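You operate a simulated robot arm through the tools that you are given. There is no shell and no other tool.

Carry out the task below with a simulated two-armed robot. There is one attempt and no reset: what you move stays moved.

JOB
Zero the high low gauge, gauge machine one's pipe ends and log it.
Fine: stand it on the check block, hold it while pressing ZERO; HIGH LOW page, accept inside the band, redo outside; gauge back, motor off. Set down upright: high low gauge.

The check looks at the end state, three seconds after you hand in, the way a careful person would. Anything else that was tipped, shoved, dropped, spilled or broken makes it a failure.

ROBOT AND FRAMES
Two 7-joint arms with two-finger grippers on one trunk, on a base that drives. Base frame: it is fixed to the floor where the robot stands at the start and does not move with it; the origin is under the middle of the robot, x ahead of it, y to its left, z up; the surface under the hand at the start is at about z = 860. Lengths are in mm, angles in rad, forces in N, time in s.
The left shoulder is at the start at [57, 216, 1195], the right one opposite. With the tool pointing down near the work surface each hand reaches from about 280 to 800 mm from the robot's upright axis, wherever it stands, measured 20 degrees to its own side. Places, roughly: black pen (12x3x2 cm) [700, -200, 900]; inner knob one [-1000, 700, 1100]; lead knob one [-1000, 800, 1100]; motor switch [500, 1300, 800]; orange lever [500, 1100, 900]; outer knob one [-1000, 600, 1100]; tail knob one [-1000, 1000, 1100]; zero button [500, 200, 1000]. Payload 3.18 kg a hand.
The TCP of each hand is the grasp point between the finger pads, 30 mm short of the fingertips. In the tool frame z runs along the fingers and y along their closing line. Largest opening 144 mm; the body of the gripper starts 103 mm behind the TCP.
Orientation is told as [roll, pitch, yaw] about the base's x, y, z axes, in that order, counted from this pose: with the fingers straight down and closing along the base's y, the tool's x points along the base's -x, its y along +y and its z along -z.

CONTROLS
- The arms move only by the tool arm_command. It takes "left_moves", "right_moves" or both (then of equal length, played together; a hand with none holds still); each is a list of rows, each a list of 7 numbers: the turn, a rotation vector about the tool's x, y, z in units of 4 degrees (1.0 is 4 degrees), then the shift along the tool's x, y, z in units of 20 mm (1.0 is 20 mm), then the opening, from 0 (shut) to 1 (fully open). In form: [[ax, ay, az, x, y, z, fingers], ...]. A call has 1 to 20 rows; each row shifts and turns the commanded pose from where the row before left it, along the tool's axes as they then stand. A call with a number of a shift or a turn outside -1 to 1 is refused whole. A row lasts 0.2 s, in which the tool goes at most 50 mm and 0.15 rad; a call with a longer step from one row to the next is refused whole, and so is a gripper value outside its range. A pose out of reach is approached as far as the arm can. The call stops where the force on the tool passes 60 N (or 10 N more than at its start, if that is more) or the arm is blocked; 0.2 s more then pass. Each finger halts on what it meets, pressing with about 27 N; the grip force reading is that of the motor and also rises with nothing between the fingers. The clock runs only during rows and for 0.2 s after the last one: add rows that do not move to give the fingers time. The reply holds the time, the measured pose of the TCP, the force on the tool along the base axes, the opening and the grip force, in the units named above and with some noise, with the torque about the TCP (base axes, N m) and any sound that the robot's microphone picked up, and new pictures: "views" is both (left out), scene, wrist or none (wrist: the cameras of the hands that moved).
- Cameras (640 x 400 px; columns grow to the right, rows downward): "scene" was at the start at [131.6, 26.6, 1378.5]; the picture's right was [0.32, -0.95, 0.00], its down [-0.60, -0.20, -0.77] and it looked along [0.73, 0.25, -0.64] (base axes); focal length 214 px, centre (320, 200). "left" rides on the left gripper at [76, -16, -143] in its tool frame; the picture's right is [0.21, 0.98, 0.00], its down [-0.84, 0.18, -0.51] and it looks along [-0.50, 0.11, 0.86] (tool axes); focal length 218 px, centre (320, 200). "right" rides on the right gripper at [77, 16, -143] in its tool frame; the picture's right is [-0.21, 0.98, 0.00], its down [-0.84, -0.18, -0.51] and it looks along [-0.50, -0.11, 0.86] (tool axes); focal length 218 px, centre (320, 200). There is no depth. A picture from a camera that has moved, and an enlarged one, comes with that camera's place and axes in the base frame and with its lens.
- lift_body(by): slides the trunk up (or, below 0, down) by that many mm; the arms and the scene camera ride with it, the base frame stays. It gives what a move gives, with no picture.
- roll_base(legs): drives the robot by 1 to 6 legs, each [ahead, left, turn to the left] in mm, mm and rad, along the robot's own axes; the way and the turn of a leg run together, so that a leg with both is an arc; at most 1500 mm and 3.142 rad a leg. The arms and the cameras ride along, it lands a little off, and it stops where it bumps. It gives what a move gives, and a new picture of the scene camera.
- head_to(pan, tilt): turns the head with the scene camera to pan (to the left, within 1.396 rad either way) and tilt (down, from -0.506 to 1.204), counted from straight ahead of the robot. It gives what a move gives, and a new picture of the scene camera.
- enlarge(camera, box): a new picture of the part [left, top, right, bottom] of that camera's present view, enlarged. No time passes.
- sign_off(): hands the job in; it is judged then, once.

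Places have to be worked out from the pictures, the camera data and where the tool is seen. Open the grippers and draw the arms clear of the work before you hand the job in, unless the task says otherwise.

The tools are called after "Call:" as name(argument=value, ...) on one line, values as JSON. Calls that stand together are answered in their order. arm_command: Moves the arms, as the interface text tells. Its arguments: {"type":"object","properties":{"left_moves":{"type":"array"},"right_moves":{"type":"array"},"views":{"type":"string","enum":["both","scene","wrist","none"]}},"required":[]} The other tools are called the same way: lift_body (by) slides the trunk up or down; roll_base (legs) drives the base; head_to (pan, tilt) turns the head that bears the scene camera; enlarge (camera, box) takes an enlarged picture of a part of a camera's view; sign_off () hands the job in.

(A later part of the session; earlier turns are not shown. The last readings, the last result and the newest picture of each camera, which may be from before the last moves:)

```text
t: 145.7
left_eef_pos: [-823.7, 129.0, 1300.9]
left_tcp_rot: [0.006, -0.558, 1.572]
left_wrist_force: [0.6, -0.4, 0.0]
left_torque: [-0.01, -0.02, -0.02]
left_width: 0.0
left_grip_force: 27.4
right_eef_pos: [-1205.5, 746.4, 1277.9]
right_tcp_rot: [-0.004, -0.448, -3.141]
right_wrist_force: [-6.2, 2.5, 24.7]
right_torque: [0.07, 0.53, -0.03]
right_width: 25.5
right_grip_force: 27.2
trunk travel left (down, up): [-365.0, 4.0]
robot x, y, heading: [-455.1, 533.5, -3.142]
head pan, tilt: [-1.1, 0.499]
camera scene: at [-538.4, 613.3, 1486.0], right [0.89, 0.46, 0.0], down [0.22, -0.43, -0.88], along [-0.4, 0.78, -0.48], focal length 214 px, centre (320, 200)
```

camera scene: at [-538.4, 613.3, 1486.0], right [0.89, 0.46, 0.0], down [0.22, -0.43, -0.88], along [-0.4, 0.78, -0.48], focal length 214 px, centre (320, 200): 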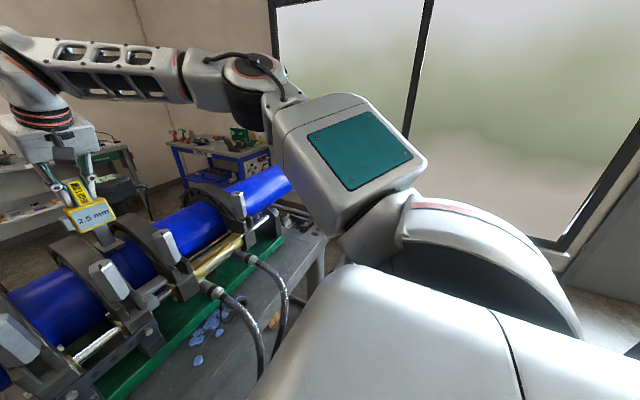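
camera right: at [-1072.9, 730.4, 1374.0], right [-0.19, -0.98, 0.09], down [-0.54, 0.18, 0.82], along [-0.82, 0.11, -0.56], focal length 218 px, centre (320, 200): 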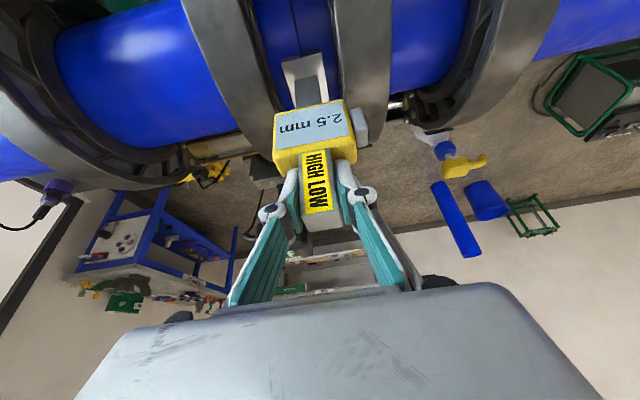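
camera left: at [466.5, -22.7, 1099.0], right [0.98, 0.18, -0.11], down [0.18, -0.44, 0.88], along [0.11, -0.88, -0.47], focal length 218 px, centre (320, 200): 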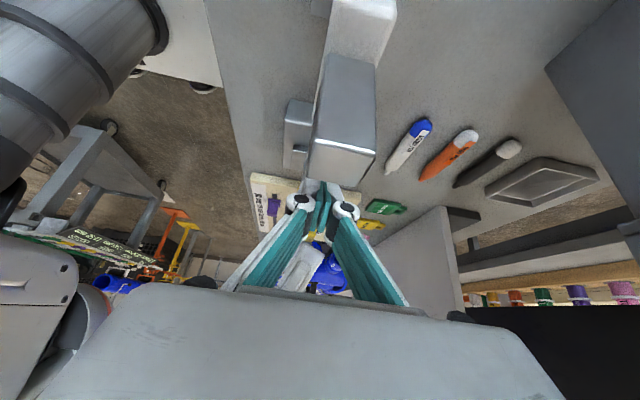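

The reading holds at 2.5 mm. Lift the gauge back along the same path.

Call:
arm_command(right_moves=[[0, 0, 0, -0.215, 0, -0.451, 0], [0, 0, 0, -0.431, 0, -0.902, 0], [0, 0, 0, 0.902, 0, -0.431, 0], [0, 0, 0, -0.431, 0, -0.902, 0], [0, 0, 0, 0.902, 0, -0.431, 0], [0, 0, 0, 0.902, 0, -0.431, 0], [0, 0, 0, -0.431, 0, -0.902, 0], [0, 0, 0, -0.431, 0, -0.902, 0], [0, 0, 0, 0, 0, 0, 0]], views="wrist")

```text
t: 147.7
left_eef_pos: [-825.3, 127.8, 1299.3]
left_tcp_rot: [0.001, -0.559, 1.574]
left_wrist_force: [0.6, 0.1, -0.6]
left_torque: [-0.03, -0.02, -0.03]
left_width: 0.2
left_grip_force: 27.0
right_eef_pos: [-1145.0, 747.1, 1365.6]
right_tcp_rot: [-0.002, -0.443, -3.143]
right_wrist_force: [0.5, 1.0, -2.2]
right_torque: [0.0, 0.05, 0.03]
right_width: 25.8
right_grip_force: 27.1
trunk travel left (down, up): [-365.0, 4.0]
robot x, y, heading: [-459.1, 534.9, -3.135]
head pan, tilt: [-1.1, 0.499]
camera right: at [-1014.6, 731.9, 1461.8], right [-0.19, -0.98, 0.09], down [-0.54, 0.18, 0.82], along [-0.82, 0.11, -0.57], focal length 218 px, centre (320, 200)
```

right: 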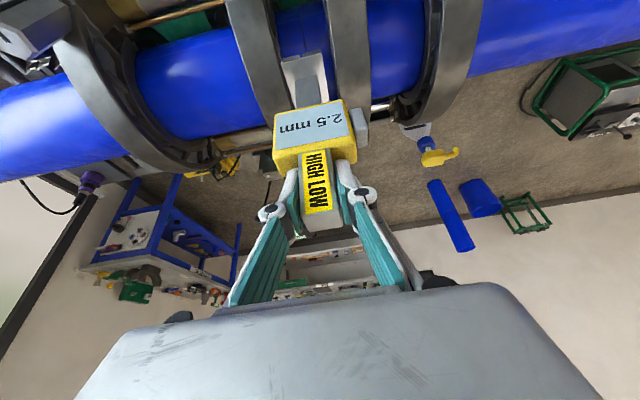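

Call:
arm_command(right_moves=[[0, 0, 0, 0.8, 0, -0.55, 0], [0, 0, 0, 0.8, 0, -0.55, 0], [0, 0, 0, 0.902, 0, -0.431, 0], [0, 0, 0, 0.902, 0, -0.431, 0], [0, 0, 0, 0.902, 0, -0.431, 0], [0, 0, 0, 0.902, 0, -0.431, 0], [0, 0, 0, 0.902, 0, -0.431, 0], [0, 0, 0, 0.902, 0, -0.431, 0], [0, 0, 0, 0.902, 0, -0.431, 0], [0, 0, 0, 0.902, 0, -0.431, 0]], views="none")

Call:
roll_base(legs=[[-200, 0, 0]])

Call:
head_to(pan=-0.9, tilt=0.45)

```text
t: 149.9
left_eef_pos: [-826.1, 128.9, 1301.0]
left_tcp_rot: [0.003, -0.557, 1.572]
left_wrist_force: [-0.3, -0.5, 0.6]
left_torque: [0.01, -0.01, 0.02]
left_width: 0.0
left_grip_force: 26.4
right_eef_pos: [-948.2, 747.0, 1370.7]
right_tcp_rot: [0.0, -0.444, -3.141]
right_wrist_force: [0.1, -0.1, -2.2]
right_torque: [-0.01, 0.01, 0.04]
right_width: 25.5
right_grip_force: 27.0
trunk travel left (down, up): [-365.0, 4.0]
robot x, y, heading: [-457.9, 534.0, -3.14]
head pan, tilt: [-1.1, 0.499]
```

```text
t: 151.5
left_eef_pos: [-624.1, 129.5, 1300.3]
left_tcp_rot: [0.003, -0.559, 1.576]
left_wrist_force: [0.2, 1.2, 0.1]
left_torque: [0.01, 0.05, 0.0]
left_width: 0.0
left_grip_force: 26.6
right_eef_pos: [-750.3, 745.3, 1370.2]
right_tcp_rot: [-0.005, -0.443, -3.139]
right_wrist_force: [-0.6, 0.0, -2.2]
right_torque: [-0.01, 0.01, -0.01]
right_width: 25.6
right_grip_force: 27.5
trunk travel left (down, up): [-365.0, 4.0]
robot x, y, heading: [-258.8, 536.3, -3.138]
head pan, tilt: [-1.1, 0.499]
camera scene: at [-340.3, 614.1, 1485.8], right [0.89, 0.46, 0.0], down [0.22, -0.43, -0.88], along [-0.4, 0.78, -0.48], focal length 214 px, centre (320, 200)
```

scene: 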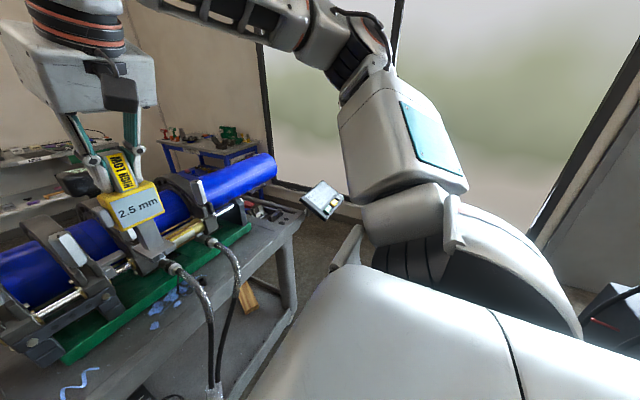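

```text
t: 152.3
left_eef_pos: [-625.0, 129.3, 1299.4]
left_tcp_rot: [0.0, -0.558, 1.575]
left_wrist_force: [0.3, -1.1, -0.1]
left_torque: [0.03, -0.01, -0.01]
left_width: 0.0
left_grip_force: 26.7
right_eef_pos: [-748.6, 745.5, 1370.3]
right_tcp_rot: [-0.003, -0.443, -3.14]
right_wrist_force: [-0.3, 0.0, -2.6]
right_torque: [0.01, 0.02, 0.01]
right_width: 25.7
right_grip_force: 27.0
trunk travel left (down, up): [-365.0, 4.0]
robot x, y, heading: [-259.6, 532.7, -3.142]
head pan, tilt: [-0.901, 0.45]
camera scene: at [-356.7, 605.0, 1490.2], right [0.78, 0.62, 0.0], down [0.27, -0.34, -0.9], along [-0.56, 0.7, -0.44], focal length 214 px, centre (320, 200)
```

scene: 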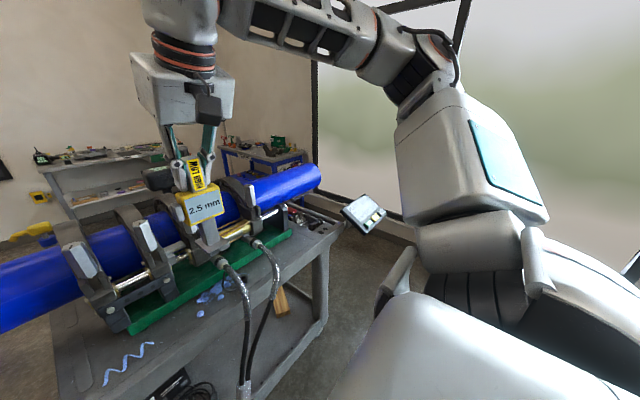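

Call:
enlarge(camera="scene", box=[330, 180, 400, 245])

```text
6.15 times, centred on (365, 212) of scene
camera zoom: at [-356.7, 605.0, 1490.2], right [0.78, 0.62, 0.0], down [0.27, -0.34, -0.9], along [-0.56, 0.7, -0.44], focal length 1320 px, centre (43, 123)
```

zoom: 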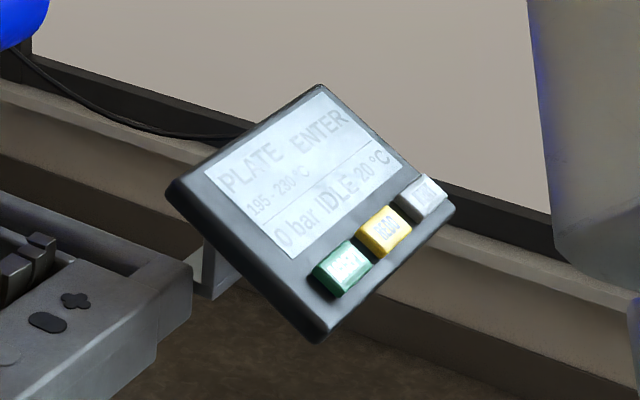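

The tablet still shows the PLATE page. Drive back, then across the hose ramp to the tablet's side.

Call:
roll_base(legs=[[-215, 0, 0], [0, -850, 0]])

Call:
head_to(pan=0.0, tilt=0.5)

```text
t: 161.3
left_eef_pos: [-412.9, 971.5, 1299.4]
left_tcp_rot: [0.001, -0.558, 1.582]
left_wrist_force: [-0.6, 0.1, -1.0]
left_torque: [0.0, 0.03, 0.02]
left_width: 0.1
left_grip_force: 27.0
right_eef_pos: [-540.9, 1586.9, 1371.1]
right_tcp_rot: [-0.003, -0.445, -3.133]
right_wrist_force: [0.3, -0.5, -3.3]
right_torque: [0.03, 0.03, 0.02]
right_width: 25.7
right_grip_force: 26.1
trunk travel left (down, up): [-365.0, 4.0]
robot x, y, heading: [-49.2, 1378.1, -3.133]
head pan, tilt: [-0.901, 0.45]
camera scene: at [-147.6, 1449.1, 1490.3], right [0.78, 0.63, 0.0], down [0.27, -0.34, -0.9], along [-0.57, 0.7, -0.44], focal length 214 px, centre (320, 200)
```

scene: 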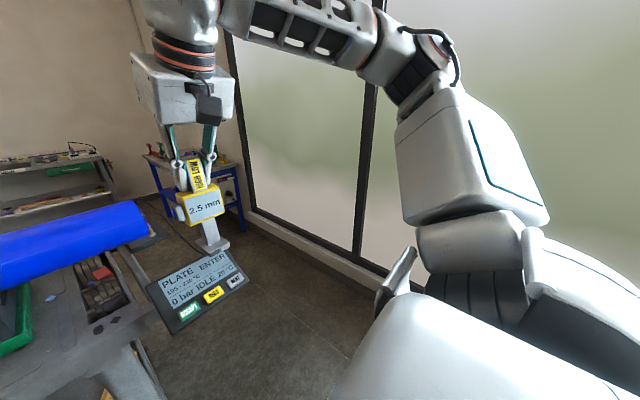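

```text
t: 162.5
left_eef_pos: [-412.4, 971.3, 1299.6]
left_tcp_rot: [0.0, -0.558, 1.58]
left_wrist_force: [-0.8, 0.2, 0.1]
left_torque: [0.02, 0.05, 0.01]
left_width: 0.0
left_grip_force: 27.0
right_eef_pos: [-541.1, 1586.9, 1372.0]
right_tcp_rot: [-0.003, -0.443, -3.132]
right_wrist_force: [0.6, 0.2, -2.8]
right_torque: [0.02, 0.02, 0.01]
right_width: 25.6
right_grip_force: 26.7
trunk travel left (down, up): [-365.0, 4.0]
robot x, y, heading: [-48.7, 1380.6, -3.13]
head pan, tilt: [0.0, 0.499]
camera scene: at [-180.8, 1376.8, 1485.8], right [-0.01, 1.0, 0.0], down [0.48, 0.0, -0.88], along [-0.88, -0.01, -0.48], focal length 214 px, centre (320, 200)
```

scene: 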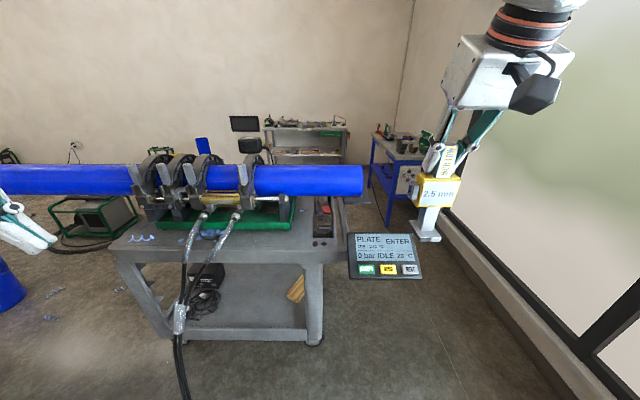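

I crossed the ramp freely. The tablet's buttons lie at about x≈-755, z≈885: ACCEPT y≈1540, REDO y≈1622, NEXT y≈1705. Move so the free left hand can press them.

Call:
roll_base(legs=[[0, -420, 0], [190, 0, -0.008]])

Call:
head_to(pan=0.3, tilt=0.75)

```text
t: 167.9
left_eef_pos: [-606.7, 1394.2, 1299.2]
left_tcp_rot: [0.001, -0.559, 1.576]
left_wrist_force: [-0.2, 0.9, -0.7]
left_torque: [-0.01, -0.01, 0.0]
left_width: 0.0
left_grip_force: 26.7
right_eef_pos: [-731.6, 2010.8, 1370.8]
right_tcp_rot: [-0.005, -0.443, -3.138]
right_wrist_force: [0.4, -0.3, -2.6]
right_torque: [-0.05, 0.01, 0.02]
right_width: 25.6
right_grip_force: 26.5
trunk travel left (down, up): [-365.0, 4.0]
robot x, y, heading: [-238.4, 1801.5, -3.132]
head pan, tilt: [0.0, 0.499]
camera scene: at [-372.3, 1798.5, 1485.7], right [-0.01, 1.0, 0.0], down [0.48, 0.0, -0.88], along [-0.88, 0.0, -0.48], focal length 214 px, centre (320, 200)
```

scene: 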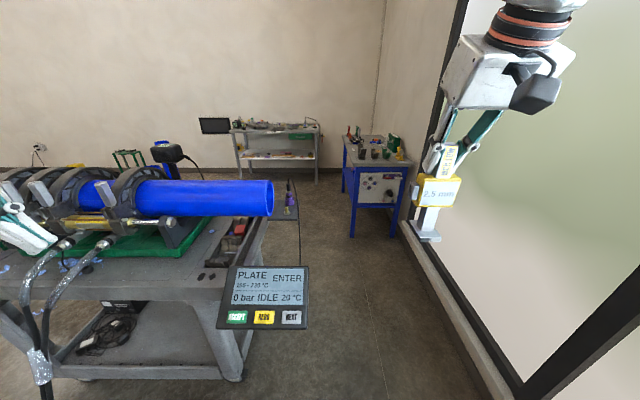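

```text
t: 168.7
left_eef_pos: [-605.1, 1394.6, 1300.1]
left_tcp_rot: [0.003, -0.558, 1.577]
left_wrist_force: [0.9, -0.3, 0.2]
left_torque: [0.0, 0.01, 0.02]
left_width: 0.2
left_grip_force: 26.8
right_eef_pos: [-731.6, 2010.9, 1369.9]
right_tcp_rot: [-0.003, -0.442, -3.136]
right_wrist_force: [0.8, 0.5, -2.2]
right_torque: [0.0, -0.02, 0.0]
right_width: 25.9
right_grip_force: 26.8
trunk travel left (down, up): [-365.0, 4.0]
robot x, y, heading: [-240.5, 1802.8, -3.135]
head pan, tilt: [0.3, 0.75]
camera scene: at [-359.3, 1774.1, 1463.9], right [-0.3, 0.95, 0.0], down [0.65, 0.2, -0.73], along [-0.7, -0.22, -0.68], focal length 214 px, centre (320, 200)
```

scene: 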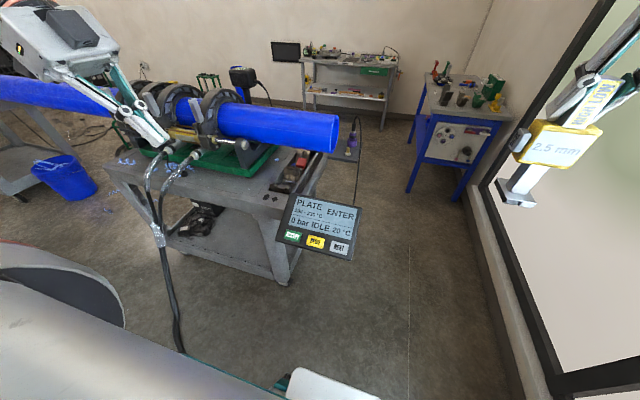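

Now forward the left hand a bit and swing its yaw so that it points forward-down over the tablet.

Call:
arm_command(left_moves=[[0, 0, 0, 0, 1, 0, 0], [0, 0, 0, 0, 1, 0, 0], [0, 0, 0, 0, 1, 0, 0], [0, 0, 0, 0, 1, 0, 0], [0, 0, 0, 0, 1, 0, 0], [0, 0, 0, 0, 1, 0, 0], [-0.53, 0, -0.848, 0, 0, 0, 0], [-0.53, 0, -0.848, 0, 0, 0, 0], [-0.53, 0, -0.848, 0, 0, 0, 0], [-0.53, 0, -0.848, 0, 0, 0, 0], [-0.53, 0, -0.848, 0, 0, 0, 0], [-0.53, 0, -0.848, 0, 0, 0, 0], [-0.53, 0, -0.848, 0, 0, 0, 0], [-0.53, 0, -0.848, 0, 0, 0, 0], [-0.53, 0, -0.848, 0, 0, 0, 0], [-0.53, 0, -0.848, 0, 0, 0, 0], [-0.53, 0, -0.848, 0, 0, 0, 0], [-0.53, 0, -0.848, 0, 0, 0, 0]], views="none")

Call:
arm_command(left_moves=[[-0.53, 0, -0.848, 0, 0, 0, 0], [-0.53, 0, -0.848, 0, 0, 0, 0], [-0.53, 0, -0.848, 0, 0, 0, 0], [-0.53, 0, -0.848, 0, 0, 0, 0], [-0.53, 0, -0.848, 0, 0, 0, 0], [-0.53, 0, -0.848, 0, 0, 0, 0], [-0.53, 0, -0.848, 0, 0, 0, 0], [-0.53, 0, -0.848, 0, 0, 0, 0], [-0.53, 0, -0.848, 0, 0, 0, 0], [-0.53, 0, -0.848, 0, 0, 0, 0]], views="scene")

```text
t: 172.5
left_eef_pos: [-725.2, 1392.8, 1300.7]
left_tcp_rot: [0.002, -0.561, 2.417]
left_wrist_force: [0.1, -0.2, 0.2]
left_torque: [-0.01, -0.01, -0.05]
left_width: 0.0
left_grip_force: 27.0
right_eef_pos: [-731.6, 2009.8, 1371.0]
right_tcp_rot: [-0.003, -0.441, -3.139]
right_wrist_force: [0.1, -0.2, -2.2]
right_torque: [0.0, 0.03, 0.0]
right_width: 25.5
right_grip_force: 27.4
trunk travel left (down, up): [-365.0, 4.0]
robot x, y, heading: [-238.3, 1802.1, -3.135]
head pan, tilt: [0.3, 0.75]
```

```text
t: 174.7
left_eef_pos: [-725.6, 1339.8, 1321.3]
left_tcp_rot: [-0.013, -0.558, 3.103]
left_wrist_force: [0.2, 0.0, 0.1]
left_torque: [0.0, 0.01, -0.02]
left_width: 0.0
left_grip_force: 26.7
left hand out of reach, approached as far as the arm can: row 9, 10
right_eef_pos: [-731.6, 2011.2, 1370.9]
right_tcp_rot: [-0.003, -0.442, -3.135]
right_wrist_force: [-0.2, -0.9, -3.5]
right_torque: [0.02, 0.02, 0.04]
right_width: 25.6
right_grip_force: 26.8
trunk travel left (down, up): [-365.0, 4.0]
robot x, y, heading: [-239.0, 1802.2, -3.136]
head pan, tilt: [0.3, 0.75]
camera scene: at [-359.6, 1773.7, 1463.8], right [-0.3, 0.95, 0.0], down [0.65, 0.21, -0.73], along [-0.7, -0.22, -0.68], focal length 214 px, centre (320, 200)
```

scene: 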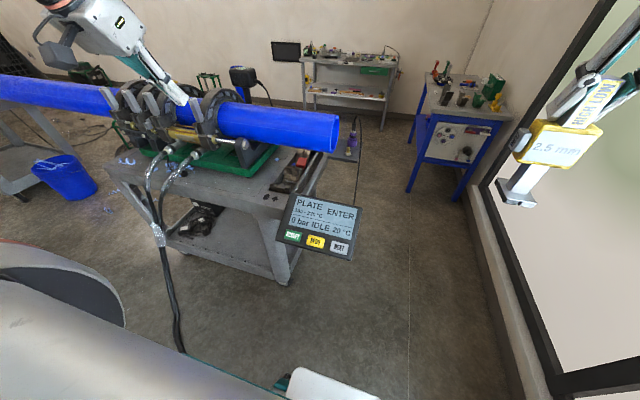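

Good, the left hand now points forward-down. Move it sideways over to NEXT, then down to hover.

Call:
arm_command(left_moves=[[0, 0, 0.1, 0, -1, 0, 0], [0, 0, 0, 0, -1, 0, 0], [0, 0, 0, 0, -1, 0, 0], [0, 0, 0, 0, -1, 0, 0], [0, 0, 0, 0, -1, 0, 0], [0, 0, 0, 0, -1, 0, 0], [0, 0, 0, 0, -1, 0, 0], [0, 0, 0, 0, -1, 0, 0], [0, 0, 0, 0, -1, 0, 0], [0, 0, 0, 0, -1, 0, 0], [0, 0, 0, 0, -1, 0, 0], [0, 0, 0, 0, -1, 0, 0], [0, 0, 0, 0, -1, 0, 0], [0, 0, 0, 0, -1, 0, 0], [0, 0, 0, 0, -1, 0, 0], [0, 0, 0, 0, -1, 0, 0], [0, 0, 0, 0, -1, 0, 0], [0, 0, 0, 0, -1, 0, 0]], views="none")

Call:
arm_command(left_moves=[[0, 0, 0, 0.677, 0, 0.943, 0], [0, 0, 0, 0.677, 0, 0.943, 0], [0, 0, 0, 0.677, 0, 0.943, 0], [0, 0, 0, 0.677, 0, 0.943, 0], [0, 0, 0, 0.677, 0, 0.943, 0], [0, 0, 0, 0.677, 0, 0.943, 0], [0, 0, 0, 0.677, 0, 0.943, 0], [0, 0, 0, 0.677, 0, 0.943, 0], [0, 0, 0, 0.677, 0, 0.943, 0], [0, 0, 0, 0.677, 0, 0.943, 0]], views="both")

```text
t: 178.5
left_eef_pos: [-707.4, 1401.7, 1460.6]
left_tcp_rot: [0.005, -0.56, 3.101]
left_wrist_force: [0.0, 0.1, 0.5]
left_torque: [0.02, 0.03, -0.01]
left_width: 0.0
left_grip_force: 26.6
left hand out of reach, approached as far as the arm can: row 1, 2, 3, 4, 5, 6, 7, 8, 9, 10, 11, 12, 13, 14, 15, 16, 17, 18
right_eef_pos: [-732.9, 2010.8, 1371.8]
right_tcp_rot: [-0.004, -0.443, -3.138]
right_wrist_force: [0.4, 0.2, -3.2]
right_torque: [0.02, -0.01, 0.03]
right_width: 25.5
right_grip_force: 27.1
trunk travel left (down, up): [-365.0, 4.0]
robot x, y, heading: [-238.9, 1798.1, -3.136]
head pan, tilt: [0.3, 0.75]
```

```text
t: 180.7
left_eef_pos: [-689.1, 1313.6, 1268.8]
left_tcp_rot: [-0.001, -0.557, 3.103]
left_wrist_force: [-0.6, 0.0, 0.2]
left_torque: [0.02, 0.0, -0.01]
left_width: 0.0
left_grip_force: 27.4
left hand out of reach, approached as far as the arm can: row 1, 2, 3, 4, 5, 6, 7, 8, 9, 10
right_eef_pos: [-732.4, 2010.4, 1370.6]
right_tcp_rot: [-0.004, -0.442, -3.137]
right_wrist_force: [0.4, -0.3, -1.4]
right_torque: [-0.03, 0.02, 0.02]
right_width: 25.5
right_grip_force: 27.0
trunk travel left (down, up): [-365.0, 4.0]
robot x, y, heading: [-237.7, 1799.7, -3.134]
head pan, tilt: [0.3, 0.75]
camera scene: at [-359.9, 1773.7, 1463.8], right [-0.3, 0.95, 0.0], down [0.65, 0.21, -0.73], along [-0.7, -0.22, -0.68], focal length 214 px, centre (320, 200)
camera left: at [-547.3, 1325.5, 1348.4], right [0.14, -0.98, -0.11], down [-0.45, -0.16, 0.88], along [-0.88, -0.07, -0.47], focal length 218 px, centre (320, 200)
```

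scene: 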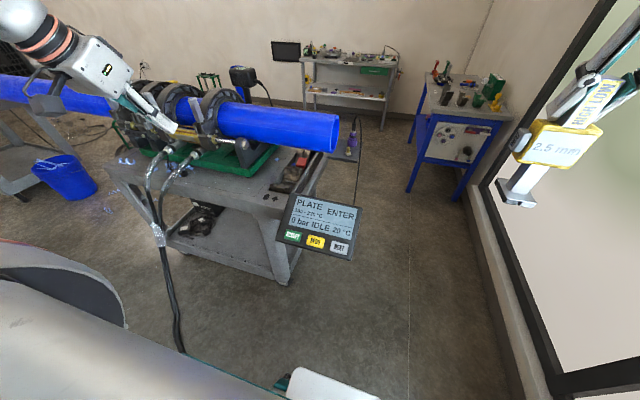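
left: 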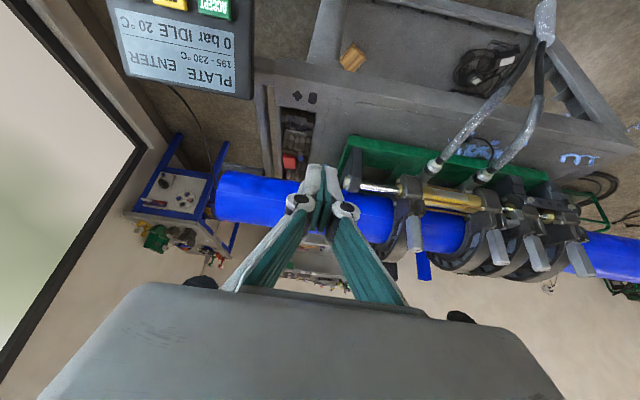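

The tilted hand is too close in for this arm; straighten it toward vertical first.

Call:
arm_command(left_moves=[[0, 1, 0, 0, 0, 0, 0], [0, 1, 0, 0, 0, 0, 0], [0, 1, 0, 0, 0, 0, 0], [0, 1, 0, 0, 0, 0, 0], [0, 1, 0, 0, 0, 0, 0], [0, 1, 0, 0, 0, 0, 0], [0, 0, 0, 0, 0, 0, 0]], views="scene")

```text
t: 182.3
left_eef_pos: [-688.3, 1313.2, 1270.0]
left_tcp_rot: [0.004, -0.142, 3.107]
left_wrist_force: [0.5, 0.2, -0.5]
left_torque: [0.01, 0.03, -0.01]
left_width: 0.2
left_grip_force: 27.0
right_eef_pos: [-731.0, 2010.8, 1371.6]
right_tcp_rot: [-0.003, -0.443, -3.138]
right_wrist_force: [0.5, -0.2, -2.1]
right_torque: [-0.01, 0.0, 0.0]
right_width: 25.8
right_grip_force: 26.5
trunk travel left (down, up): [-365.0, 4.0]
robot x, y, heading: [-237.7, 1798.4, -3.137]
head pan, tilt: [0.3, 0.75]
camera scene: at [-359.1, 1773.9, 1463.9], right [-0.3, 0.95, 0.0], down [0.65, 0.21, -0.73], along [-0.7, -0.22, -0.68], focal length 214 px, centre (320, 200)
```

scene: 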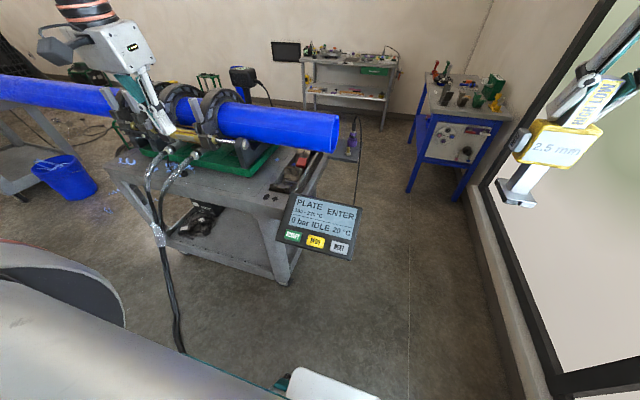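

Call:
arm_command(left_moves=[[0, 0, 0, 0, -1, 0, 0], [0, 0, 0, 0, -1, 0, 0], [0, 0, 0, 0, -1, 0, 0], [0, 0, 0, 0, -1, 0, 0], [0, 0, 0, 0, -1, 0, 0], [0, 0, 0, 0, -1, 0, 0], [0, 0, 0, 0, -1, 0, 0], [0, 0, 0, 0, -1, 0, 0], [0, 0, 0, 0, -1, 0, 0], [0, 0, 0, 0, -1, 0, 0], [0, 0, 0, 0, -1, 0, 0], [0, 0, 0, 0, -1, 0, 0], [0, 0, 0, 0, -1, 0, 0], [0, 0, 0, 0, -1, 0, 0], [0, 0, 0, 0, -1, 0, 0], [0, 0, 0, 0, -1, 0, 0], [0, 0, 0, 0, -1, 0, 0]], views="both")

```text
t: 185.9
left_eef_pos: [-701.4, 1463.2, 1388.1]
left_tcp_rot: [0.002, -0.14, 3.103]
left_wrist_force: [-0.3, -0.6, 0.4]
left_torque: [-0.03, -0.01, 0.01]
left_width: 0.2
left_grip_force: 27.0
left hand out of reach, approached as far as the arm can: row 4, 5, 6, 7, 8, 9, 10, 11, 12, 13, 14, 15, 16, 17
right_eef_pos: [-731.9, 2011.1, 1370.5]
right_tcp_rot: [-0.004, -0.442, -3.139]
right_wrist_force: [0.3, 0.3, -2.6]
right_torque: [0.0, -0.02, -0.01]
right_width: 25.4
right_grip_force: 27.5
trunk travel left (down, up): [-365.0, 4.0]
robot x, y, heading: [-240.1, 1801.5, -3.137]
head pan, tilt: [0.3, 0.75]
camera scene: at [-359.9, 1774.3, 1463.8], right [-0.3, 0.95, 0.0], down [0.65, 0.2, -0.73], along [-0.7, -0.22, -0.68], focal length 214 px, centre (320, 200)
camera left: at [-603.8, 1476.3, 1518.3], right [0.17, -0.99, -0.03], down [-0.77, -0.15, 0.62], along [-0.61, -0.09, -0.78], focal length 218 px, centre (320, 200)
```

scene: 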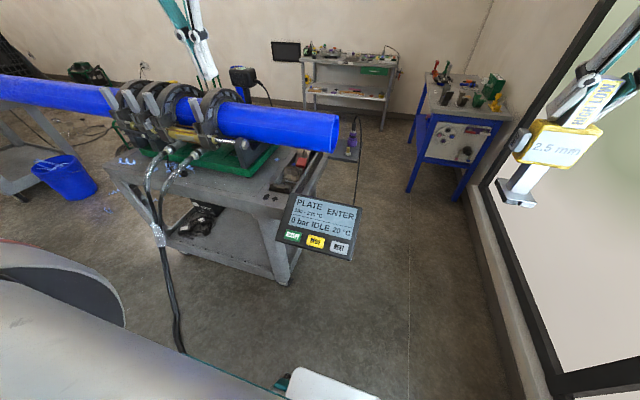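
left: 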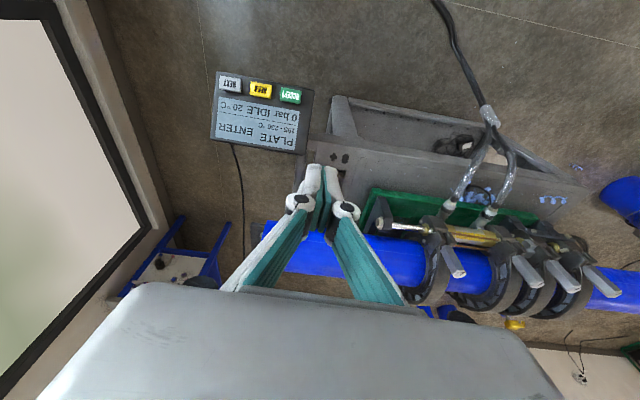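

A wrist joint seems near its limit; turn the hand 40° about its own axis (irrelevant for pressing) and continue sideways.

Call:
arm_command(left_moves=[[0, 0, 1, 0, 0, 0, 0], [0, 0, 1, 0, 0, 0, 0], [0, 0, 1, 0, 0, 0, 0], [0, 0, 1, 0, 0, 0, 0], [0, 0, 1, 0, 0, 0, 0], [0, 0, 1, 0, 0, 0, 0], [0, 0, 1, 0, 0, 0, 0], [0, 0, 1, 0, 0, 0, 0], [0, 0, 1, 0, 0, 0, 0], [0, 0, 1, 0, 0, 0, 0], [0, 0, 0, -0.643, -0.766, 0, 0], [0, 0, 0, -0.643, -0.766, 0, 0], [0, 0, 0, -0.643, -0.766, 0, 0], [0, 0, 0, -0.643, -0.766, 0, 0]], views="none")

```text
t: 188.9
left_eef_pos: [-698.9, 1542.5, 1388.9]
left_tcp_rot: [0.095, -0.107, 2.404]
left_wrist_force: [-0.2, -0.1, 1.4]
left_torque: [0.0, -0.03, -0.01]
left_width: 0.1
left_grip_force: 27.1
right_eef_pos: [-732.7, 2011.6, 1371.0]
right_tcp_rot: [-0.002, -0.443, -3.139]
right_wrist_force: [0.0, 0.2, -2.9]
right_torque: [0.0, 0.01, 0.02]
right_width: 25.9
right_grip_force: 26.8
trunk travel left (down, up): [-365.0, 4.0]
robot x, y, heading: [-237.6, 1797.3, -3.136]
head pan, tilt: [0.3, 0.75]
```

Call:
arm_command(left_moves=[[0, 0, 0, -0.643, -0.766, 0, 0], [0, 0, 0, -0.643, -0.766, 0, 0], [0, 0, 0, -0.643, -0.766, 0, 0], [0, 0, 0, -0.643, -0.766, 0, 0], [0, 0, 0, -0.643, -0.766, 0, 0], [0, 0, 0, -0.643, -0.766, 0, 0], [0, 0, 0, -0.2, -0.1, 0.96, 0], [0, 0, 0, -0.2, -0.1, 0.96, 0], [0, 0, 0, 0, 0.05, 0.96, 0], [0, 0, 0, 0, 0.05, 0.96, 0], [0, 0, 0, 0, 0.05, 0.96, 0], [0, 0, 0, 0, 0.05, 0.96, 0], [0, 0, 0, 0, 0.05, 0.96, 0], [0, 0, 0, 0, 0.05, 0.96, 0], [0, 0, 0, 0, 0, 0.96, 0], [0, 0, 0, 0, 0, 0.96, 0]], views="both")

```text
t: 192.3
left_eef_pos: [-728.3, 1617.0, 1200.3]
left_tcp_rot: [0.097, -0.106, 2.402]
left_wrist_force: [0.9, 0.9, 0.4]
left_torque: [0.0, 0.03, -0.01]
left_width: 0.0
left_grip_force: 27.5
left hand out of reach, approached as far as the arm can: row 4, 5, 6
right_eef_pos: [-730.7, 2011.9, 1370.9]
right_tcp_rot: [-0.002, -0.441, -3.138]
right_wrist_force: [0.6, 0.7, -2.5]
right_torque: [-0.05, -0.01, 0.0]
right_width: 26.0
right_grip_force: 27.5
trunk travel left (down, up): [-365.0, 4.0]
robot x, y, heading: [-237.2, 1801.1, -3.14]
head pan, tilt: [0.3, 0.75]
camera scene: at [-358.8, 1774.8, 1464.0], right [-0.3, 0.95, 0.0], down [0.65, 0.2, -0.73], along [-0.7, -0.22, -0.68], focal length 214 px, centre (320, 200)
camera left: at [-641.4, 1577.9, 1331.3], right [-0.49, -0.87, 0.07], down [-0.67, 0.43, 0.61], along [-0.56, 0.25, -0.79], focal length 218 px, centre (320, 200)
```

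scene: 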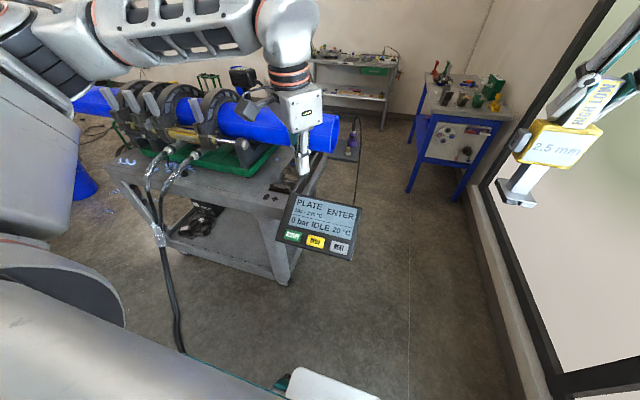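
left: 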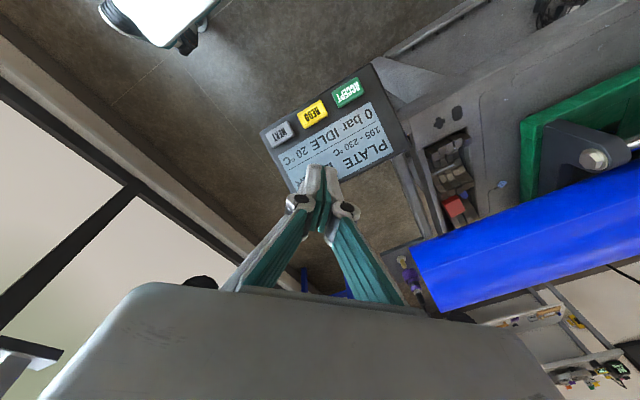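

Refined targets: NEXT (-768,1706,866), REDO (-768,1627), ACCEPT (-767,1547). Move to above NEXT.

Call:
arm_command(left_moves=[[0, 0, 0, -0.439, -0.354, 0.96, 0], [0, 0, 0, -0.439, -0.354, 0.96, 0], [0, 0, 0, -0.439, -0.354, 0.96, 0], [0, 0, 0, -0.439, -0.354, 0.96, 0], [0, 0, 0, -0.439, -0.354, 0.96, 0], [0, 0, 0, -0.439, -0.354, 0.96, 0], [0, 0, 0, -0.439, -0.354, 0.96, 0], [0, 0, 0, -0.439, -0.354, 0.96, 0]], views="both")

```text
t: 194.1
left_eef_pos: [-809.1, 1612.1, 1114.3]
left_tcp_rot: [0.093, -0.102, 2.401]
left_wrist_force: [-0.8, -0.7, -0.2]
left_torque: [0.01, 0.02, 0.01]
left_width: 0.0
left_grip_force: 27.2
left hand out of reach, approached as far as the arm can: row 1, 2, 3, 4, 5, 6, 7, 8
right_eef_pos: [-731.6, 2010.3, 1371.3]
right_tcp_rot: [-0.003, -0.444, -3.138]
right_wrist_force: [-0.7, 0.0, -2.5]
right_torque: [-0.01, -0.03, 0.01]
right_width: 25.6
right_grip_force: 27.0
trunk travel left (down, up): [-365.0, 4.0]
robot x, y, heading: [-239.1, 1798.1, -3.136]
head pan, tilt: [0.3, 0.75]
camera scene: at [-360.0, 1773.9, 1463.8], right [-0.3, 0.95, 0.0], down [0.65, 0.21, -0.73], along [-0.7, -0.22, -0.68], focal length 214 px, centre (320, 200)
camera left: at [-720.8, 1572.9, 1246.2], right [-0.5, -0.87, 0.07], down [-0.67, 0.43, 0.61], along [-0.55, 0.26, -0.79], focal length 218 px, centre (320, 200)
```

scene: 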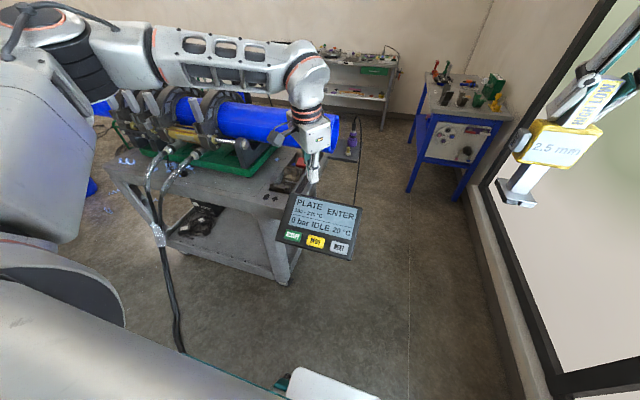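
left: 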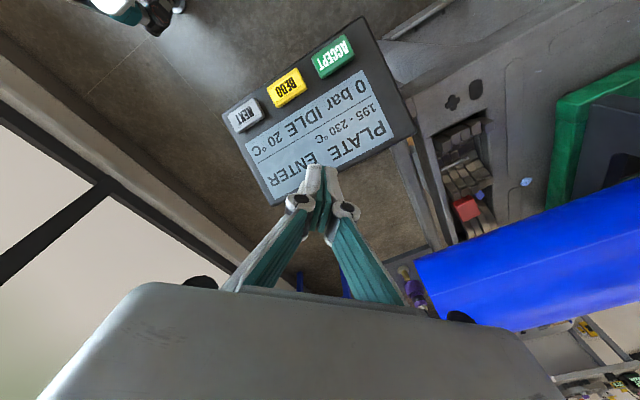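

The left arm can't reach further across; shift the robot 160 mm to the right instead.

Call:
roll_base(legs=[[0, -160, 0]])

Call:
arm_command(left_moves=[[0, 0, 0, 0.6, -0.4, 0.3, 0], [0, 0, 0, 0.6, -0.4, 0.3, 0], [0, 0, 0, 0, 0, 0, 0]], views="both")

```text
t: 196.1
left_eef_pos: [-809.3, 1770.7, 1115.3]
left_tcp_rot: [0.092, -0.103, 2.4]
left_wrist_force: [-0.8, 0.7, 0.0]
left_torque: [-0.04, -0.01, 0.01]
left_width: 0.2
left_grip_force: 27.4
right_eef_pos: [-732.0, 2167.6, 1370.7]
right_tcp_rot: [-0.004, -0.443, -3.14]
right_wrist_force: [0.4, 0.3, -2.7]
right_torque: [0.01, 0.0, 0.02]
right_width: 25.7
right_grip_force: 27.0
trunk travel left (down, up): [-365.0, 4.0]
robot x, y, heading: [-238.2, 1955.3, -3.134]
head pan, tilt: [0.3, 0.75]
camera scene: at [-360.5, 1931.4, 1463.8], right [-0.3, 0.95, 0.0], down [0.65, 0.2, -0.73], along [-0.7, -0.22, -0.68], focal length 214 px, centre (320, 200)
```

scene: 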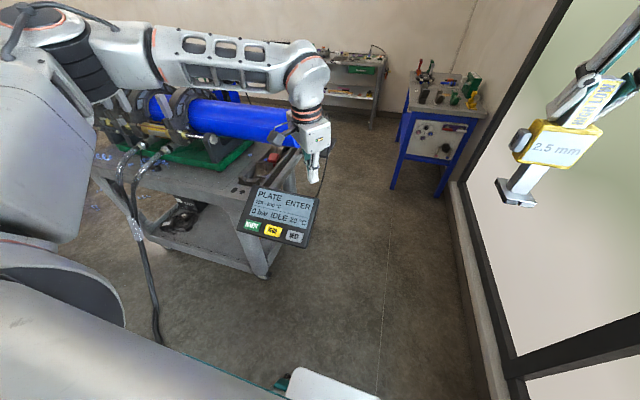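

```text
t: 196.9
left_eef_pos: [-799.2, 1755.5, 1113.0]
left_tcp_rot: [0.09, -0.101, 2.394]
left_wrist_force: [0.6, -0.8, 0.6]
left_torque: [0.02, -0.03, 0.01]
left_width: 0.0
left_grip_force: 27.2
left hand out of reach, approached as far as the arm can: row 1, 2
right_eef_pos: [-731.9, 2169.0, 1369.6]
right_tcp_rot: [-0.003, -0.443, -3.139]
right_wrist_force: [0.8, -0.3, -2.7]
right_torque: [0.02, 0.0, 0.01]
right_width: 25.7
right_grip_force: 27.6
trunk travel left (down, up): [-365.0, 4.0]
robot x, y, heading: [-240.6, 1953.7, -3.141]
head pan, tilt: [0.3, 0.75]
camera scene: at [-360.6, 1931.3, 1463.8], right [-0.3, 0.95, 0.0], down [0.65, 0.2, -0.73], along [-0.7, -0.22, -0.68], focal length 214 px, centre (320, 200)
camera left: at [-710.2, 1715.5, 1243.0], right [-0.5, -0.86, 0.07], down [-0.67, 0.44, 0.6], along [-0.55, 0.26, -0.79], focal length 218 px, centre (320, 200)
```

scene: 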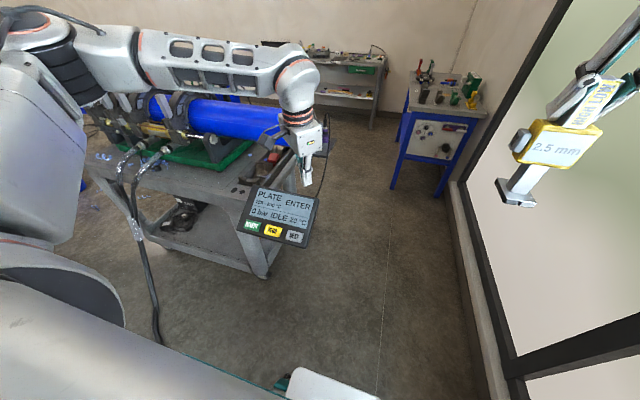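
left: 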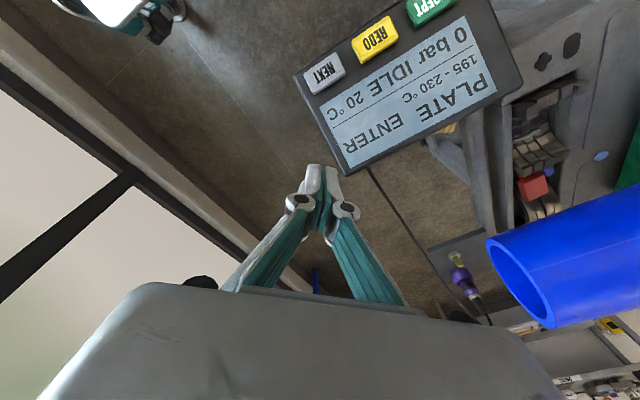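

Call:
arm_command(left_moves=[[0, 0, 0, 0.67, 0.055, 0.74, 0], [0, 0, 0, 0.67, 0.055, 0.74, 0], [0, 0, 0, 0.67, 0.055, 0.74, 0], [0, 0, 0, 0.67, 0.055, 0.74, 0], [0, 0, 0, 0.67, 0.055, 0.74, 0]], views="both")

```text
t: 198.1
left_eef_pos: [-783.2, 1683.2, 1049.5]
left_tcp_rot: [0.086, -0.1, 2.396]
left_wrist_force: [0.9, 0.2, -0.9]
left_torque: [0.01, 0.0, 0.0]
left_width: 0.0
left_grip_force: 26.7
left hand out of reach, approached as far as the arm can: row 1, 2, 3, 4, 5
right_eef_pos: [-731.7, 2168.1, 1370.3]
right_tcp_rot: [-0.003, -0.443, -3.141]
right_wrist_force: [0.3, 0.4, -3.3]
right_torque: [0.02, 0.0, 0.03]
right_width: 25.7
right_grip_force: 26.9
trunk travel left (down, up): [-365.0, 4.0]
robot x, y, heading: [-240.2, 1958.3, -3.14]
head pan, tilt: [0.3, 0.75]
camera scene: at [-360.3, 1930.5, 1463.8], right [-0.3, 0.95, 0.0], down [0.65, 0.2, -0.73], along [-0.7, -0.22, -0.68], focal length 214 px, centre (320, 200)
camera left: at [-696.4, 1643.9, 1181.7], right [-0.5, -0.86, 0.06], down [-0.67, 0.43, 0.6], along [-0.55, 0.26, -0.79], focal length 218 px, centre (320, 200)
```

scene: 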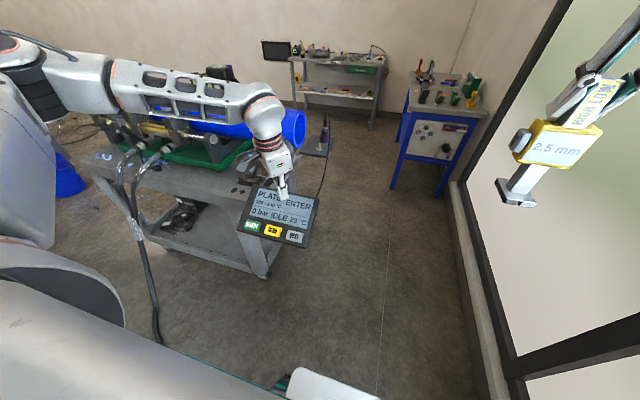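
left: 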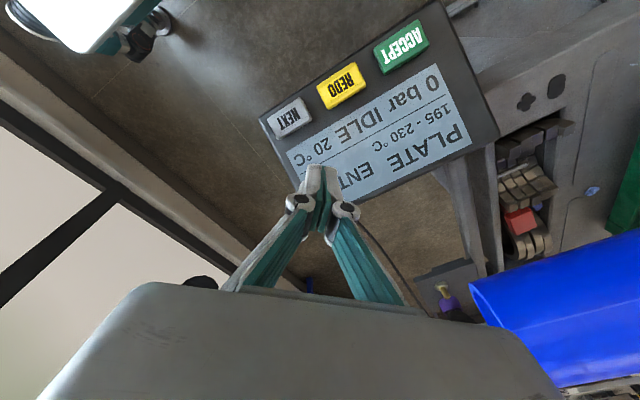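

Still brushing a joint limit; turn the hand 32° further the way that was free before.

Call:
arm_command(left_moves=[[0, 0, 1, 0, 0, 0, 0], [0, 0, 1, 0, 0, 0, 0], [0, 0, 1, 0, 0, 0, 0], [0, 0, 1, 0, 0, 0, 0], [0, 0, 1, 0, 0, 0, 0], [0, 0, 1, 0, 0, 0, 0], [0, 0, 1, 0, 0, 0, 0], [0, 0, 1, 0, 0, 0, 0], [0, 0, 0, 0, 0, 0, 0]], views="none")

```text
t: 200.1
left_eef_pos: [-784.0, 1684.5, 1051.1]
left_tcp_rot: [0.133, -0.039, 1.844]
left_wrist_force: [0.2, 0.1, 0.3]
left_torque: [0.01, -0.02, 0.0]
left_width: 0.1
left_grip_force: 27.0
right_eef_pos: [-732.3, 2168.8, 1370.8]
right_tcp_rot: [-0.004, -0.443, -3.139]
right_wrist_force: [0.2, -0.7, -2.4]
right_torque: [0.01, 0.0, 0.01]
right_width: 25.9
right_grip_force: 27.2
trunk travel left (down, up): [-365.0, 4.0]
robot x, y, heading: [-240.2, 1958.2, -3.136]
head pan, tilt: [0.3, 0.75]
```

Call:
arm_command(left_moves=[[0, 0, 0, -0.092, -0.33, 0.892, 0], [0, 0, 0, -0.092, -0.33, 0.892, 0], [0, 0, 0, -0.092, -0.33, 0.892, 0], [0, 0, 0, -0.092, -0.33, 0.892, 0], [0, 0, 0, -0.092, -0.33, 0.892, 0], [0, 0, 0, 0, 0, 0, 0]], views="both")

Call:
enlarge(camera="scene", box=[220, 120, 340, 260])

Call:
enlarge(camera="left", box=[240, 20, 460, 220])

```text
t: 201.5
left_eef_pos: [-765.7, 1702.2, 957.7]
left_tcp_rot: [0.134, -0.04, 1.843]
left_wrist_force: [0.0, 0.4, -0.6]
left_torque: [-0.01, 0.02, -0.01]
left_width: 0.0
left_grip_force: 26.6
right_eef_pos: [-731.1, 2168.7, 1370.2]
right_tcp_rot: [-0.004, -0.444, -3.14]
right_wrist_force: [-0.5, 0.3, -2.3]
right_torque: [0.03, 0.02, -0.02]
right_width: 25.7
right_grip_force: 27.1
trunk travel left (down, up): [-365.0, 4.0]
robot x, y, heading: [-239.9, 1952.8, -3.144]
head pan, tilt: [0.3, 0.75]
camera scene: at [-360.2, 1931.2, 1463.9], right [-0.3, 0.95, 0.0], down [0.65, 0.2, -0.73], along [-0.7, -0.22, -0.68], focal length 214 px, centre (320, 200)
camera left: at [-709.1, 1633.1, 1093.9], right [-0.88, -0.47, 0.12], down [-0.33, 0.76, 0.56], along [-0.35, 0.45, -0.82], focal length 218 px, centre (320, 200)
```

scene: 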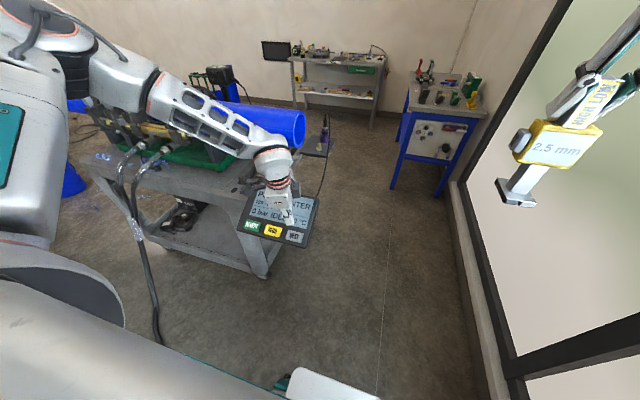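
left: 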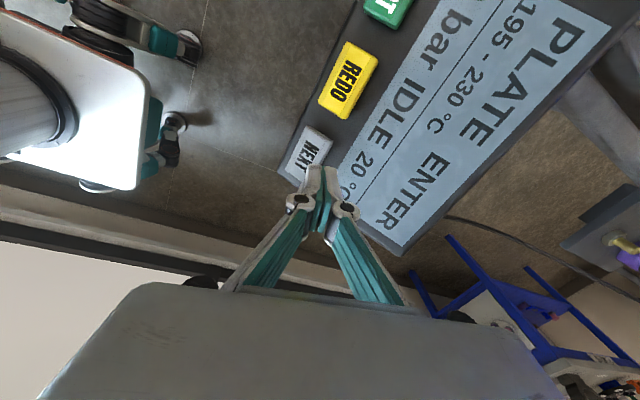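

```text
2.86 times, centred on (280, 190) of scene
camera zoom: at [-360.2, 1931.2, 1463.9], right [-0.3, 0.95, 0.0], down [0.65, 0.2, -0.73], along [-0.7, -0.22, -0.68], focal length 613 px, centre (434, 229)
```

zoom: 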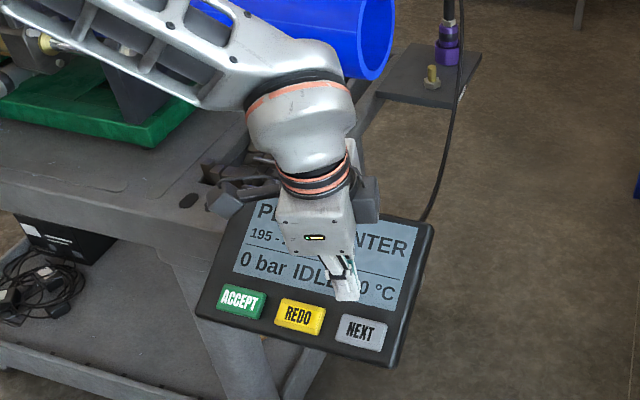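

```text
2.00 times, centred on (350, 120) of left
camera zoom: at [-709.1, 1633.1, 1093.9], right [-0.88, -0.47, 0.12], down [-0.33, 0.76, 0.56], along [-0.35, 0.45, -0.82], focal length 436 px, centre (260, 360)
```

zoom: 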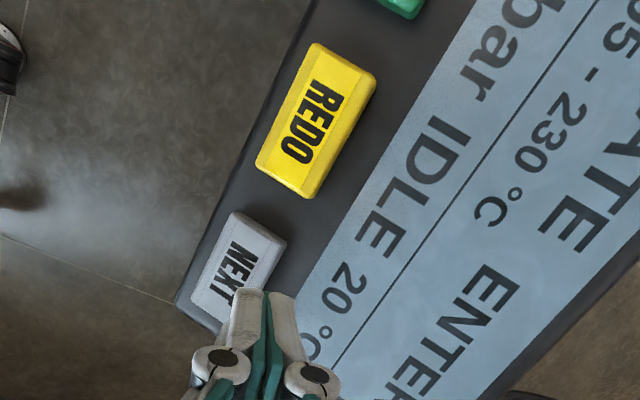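

The fingertip hovers above NEXT. Lower 40 mm, then creep down until the click.

Call:
arm_command(left_moves=[[0, 0, 0, 0, -0.24, 0.975, 0], [0, 0, 0, 0, -0.24, 0.975, 0], [0, 0, 0, 0, 0, 0, 0]], views="wrist")

Call:
enlarge(camera="scene", box=[220, 140, 340, 260])

```text
t: 202.3
left_eef_pos: [-759.7, 1702.8, 923.2]
left_tcp_rot: [0.134, -0.041, 1.844]
left_wrist_force: [0.6, -0.4, -0.3]
left_torque: [-0.01, 0.01, -0.01]
left_width: 0.0
left_grip_force: 27.0
left hand out of reach, approached as far as the arm can: row 2
right_eef_pos: [-732.1, 2167.9, 1369.9]
right_tcp_rot: [-0.002, -0.442, -3.141]
right_wrist_force: [-1.3, -0.3, -1.9]
right_torque: [-0.03, 0.02, -0.03]
right_width: 25.5
right_grip_force: 26.5
trunk travel left (down, up): [-365.0, 4.0]
robot x, y, heading: [-240.1, 1957.7, -3.14]
head pan, tilt: [0.3, 0.75]
camera left: at [-702.9, 1634.3, 1057.8], right [-0.88, -0.47, 0.12], down [-0.33, 0.76, 0.56], along [-0.35, 0.45, -0.82], focal length 218 px, centre (320, 200)
```

left: 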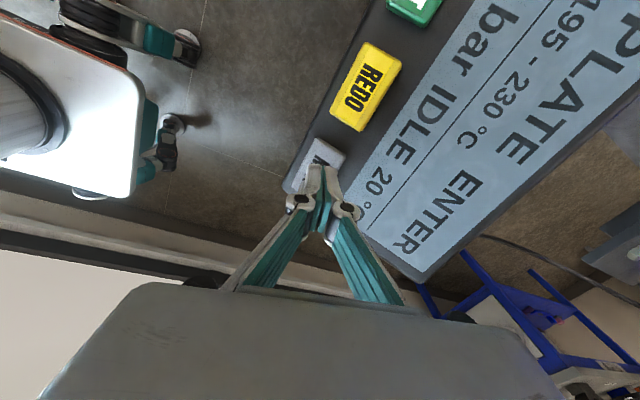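

```text
3.33 times, centred on (280, 200) of scene
camera zoom: at [-360.5, 1931.2, 1463.8], right [-0.3, 0.95, 0.0], down [0.65, 0.2, -0.73], along [-0.7, -0.22, -0.68], focal length 715 px, centre (453, 200)
```

zoom: 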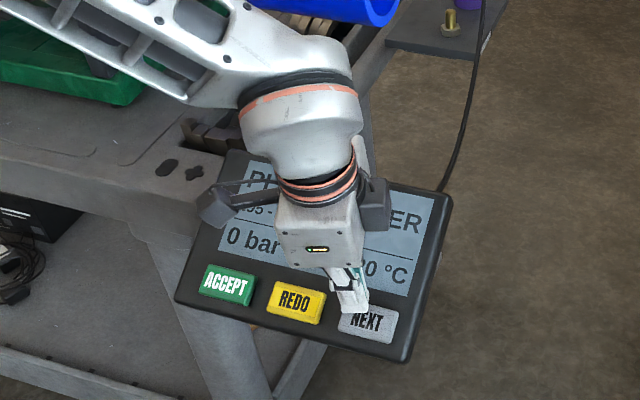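

Reach runs out just above the button with the trunk raised. Raise the hand, lower the trunk 150 mm, and come down again.

Call:
arm_command(left_moves=[[0, 0, 0, 0, 0.1, -0.99, 0], [0, 0, 0, 0, 0.1, -0.99, 0], [0, 0, 0, 0, 0.1, -0.99, 0], [0, 0, 0, 0, 0.1, -0.99, 0], [0, 0, 0, 0, 0.1, -0.99, 0], [0, 0, 0, 0, 0.1, -0.99, 0], [0, 0, 0, 0, 0.1, -0.99, 0], [0, 0, 0, 0, 0.1, -0.99, 0], [0, 0, 0, 0, 0.1, -0.99, 0]], views="none")

Call:
lift_body(by=-150)

```text
t: 204.3
left_eef_pos: [-753.9, 1696.0, 1099.9]
left_tcp_rot: [0.132, -0.041, 1.842]
left_wrist_force: [-0.1, -0.3, 1.1]
left_torque: [0.01, 0.03, 0.02]
left_width: 0.0
left_grip_force: 27.2
right_eef_pos: [-730.3, 2168.9, 1371.0]
right_tcp_rot: [-0.004, -0.445, -3.14]
right_wrist_force: [-0.4, -0.2, -3.0]
right_torque: [-0.03, -0.01, -0.01]
right_width: 25.7
right_grip_force: 26.6
trunk travel left (down, up): [-365.0, 4.0]
robot x, y, heading: [-243.9, 1959.9, -3.141]
head pan, tilt: [0.3, 0.75]
```

```text
t: 206.1
left_eef_pos: [-753.4, 1696.2, 951.6]
left_tcp_rot: [0.135, -0.041, 1.845]
left_wrist_force: [0.1, -0.1, 0.4]
left_torque: [-0.01, 0.01, -0.01]
left_width: 0.1
left_grip_force: 26.8
right_eef_pos: [-731.6, 2169.1, 1222.0]
right_tcp_rot: [-0.004, -0.444, -3.14]
right_wrist_force: [-0.3, -1.2, -3.0]
right_torque: [-0.01, 0.01, 0.0]
right_width: 25.6
right_grip_force: 27.2
trunk travel left (down, up): [-215.0, 154.0]
robot x, y, heading: [-240.2, 1956.4, -3.139]
head pan, tilt: [0.3, 0.75]
```

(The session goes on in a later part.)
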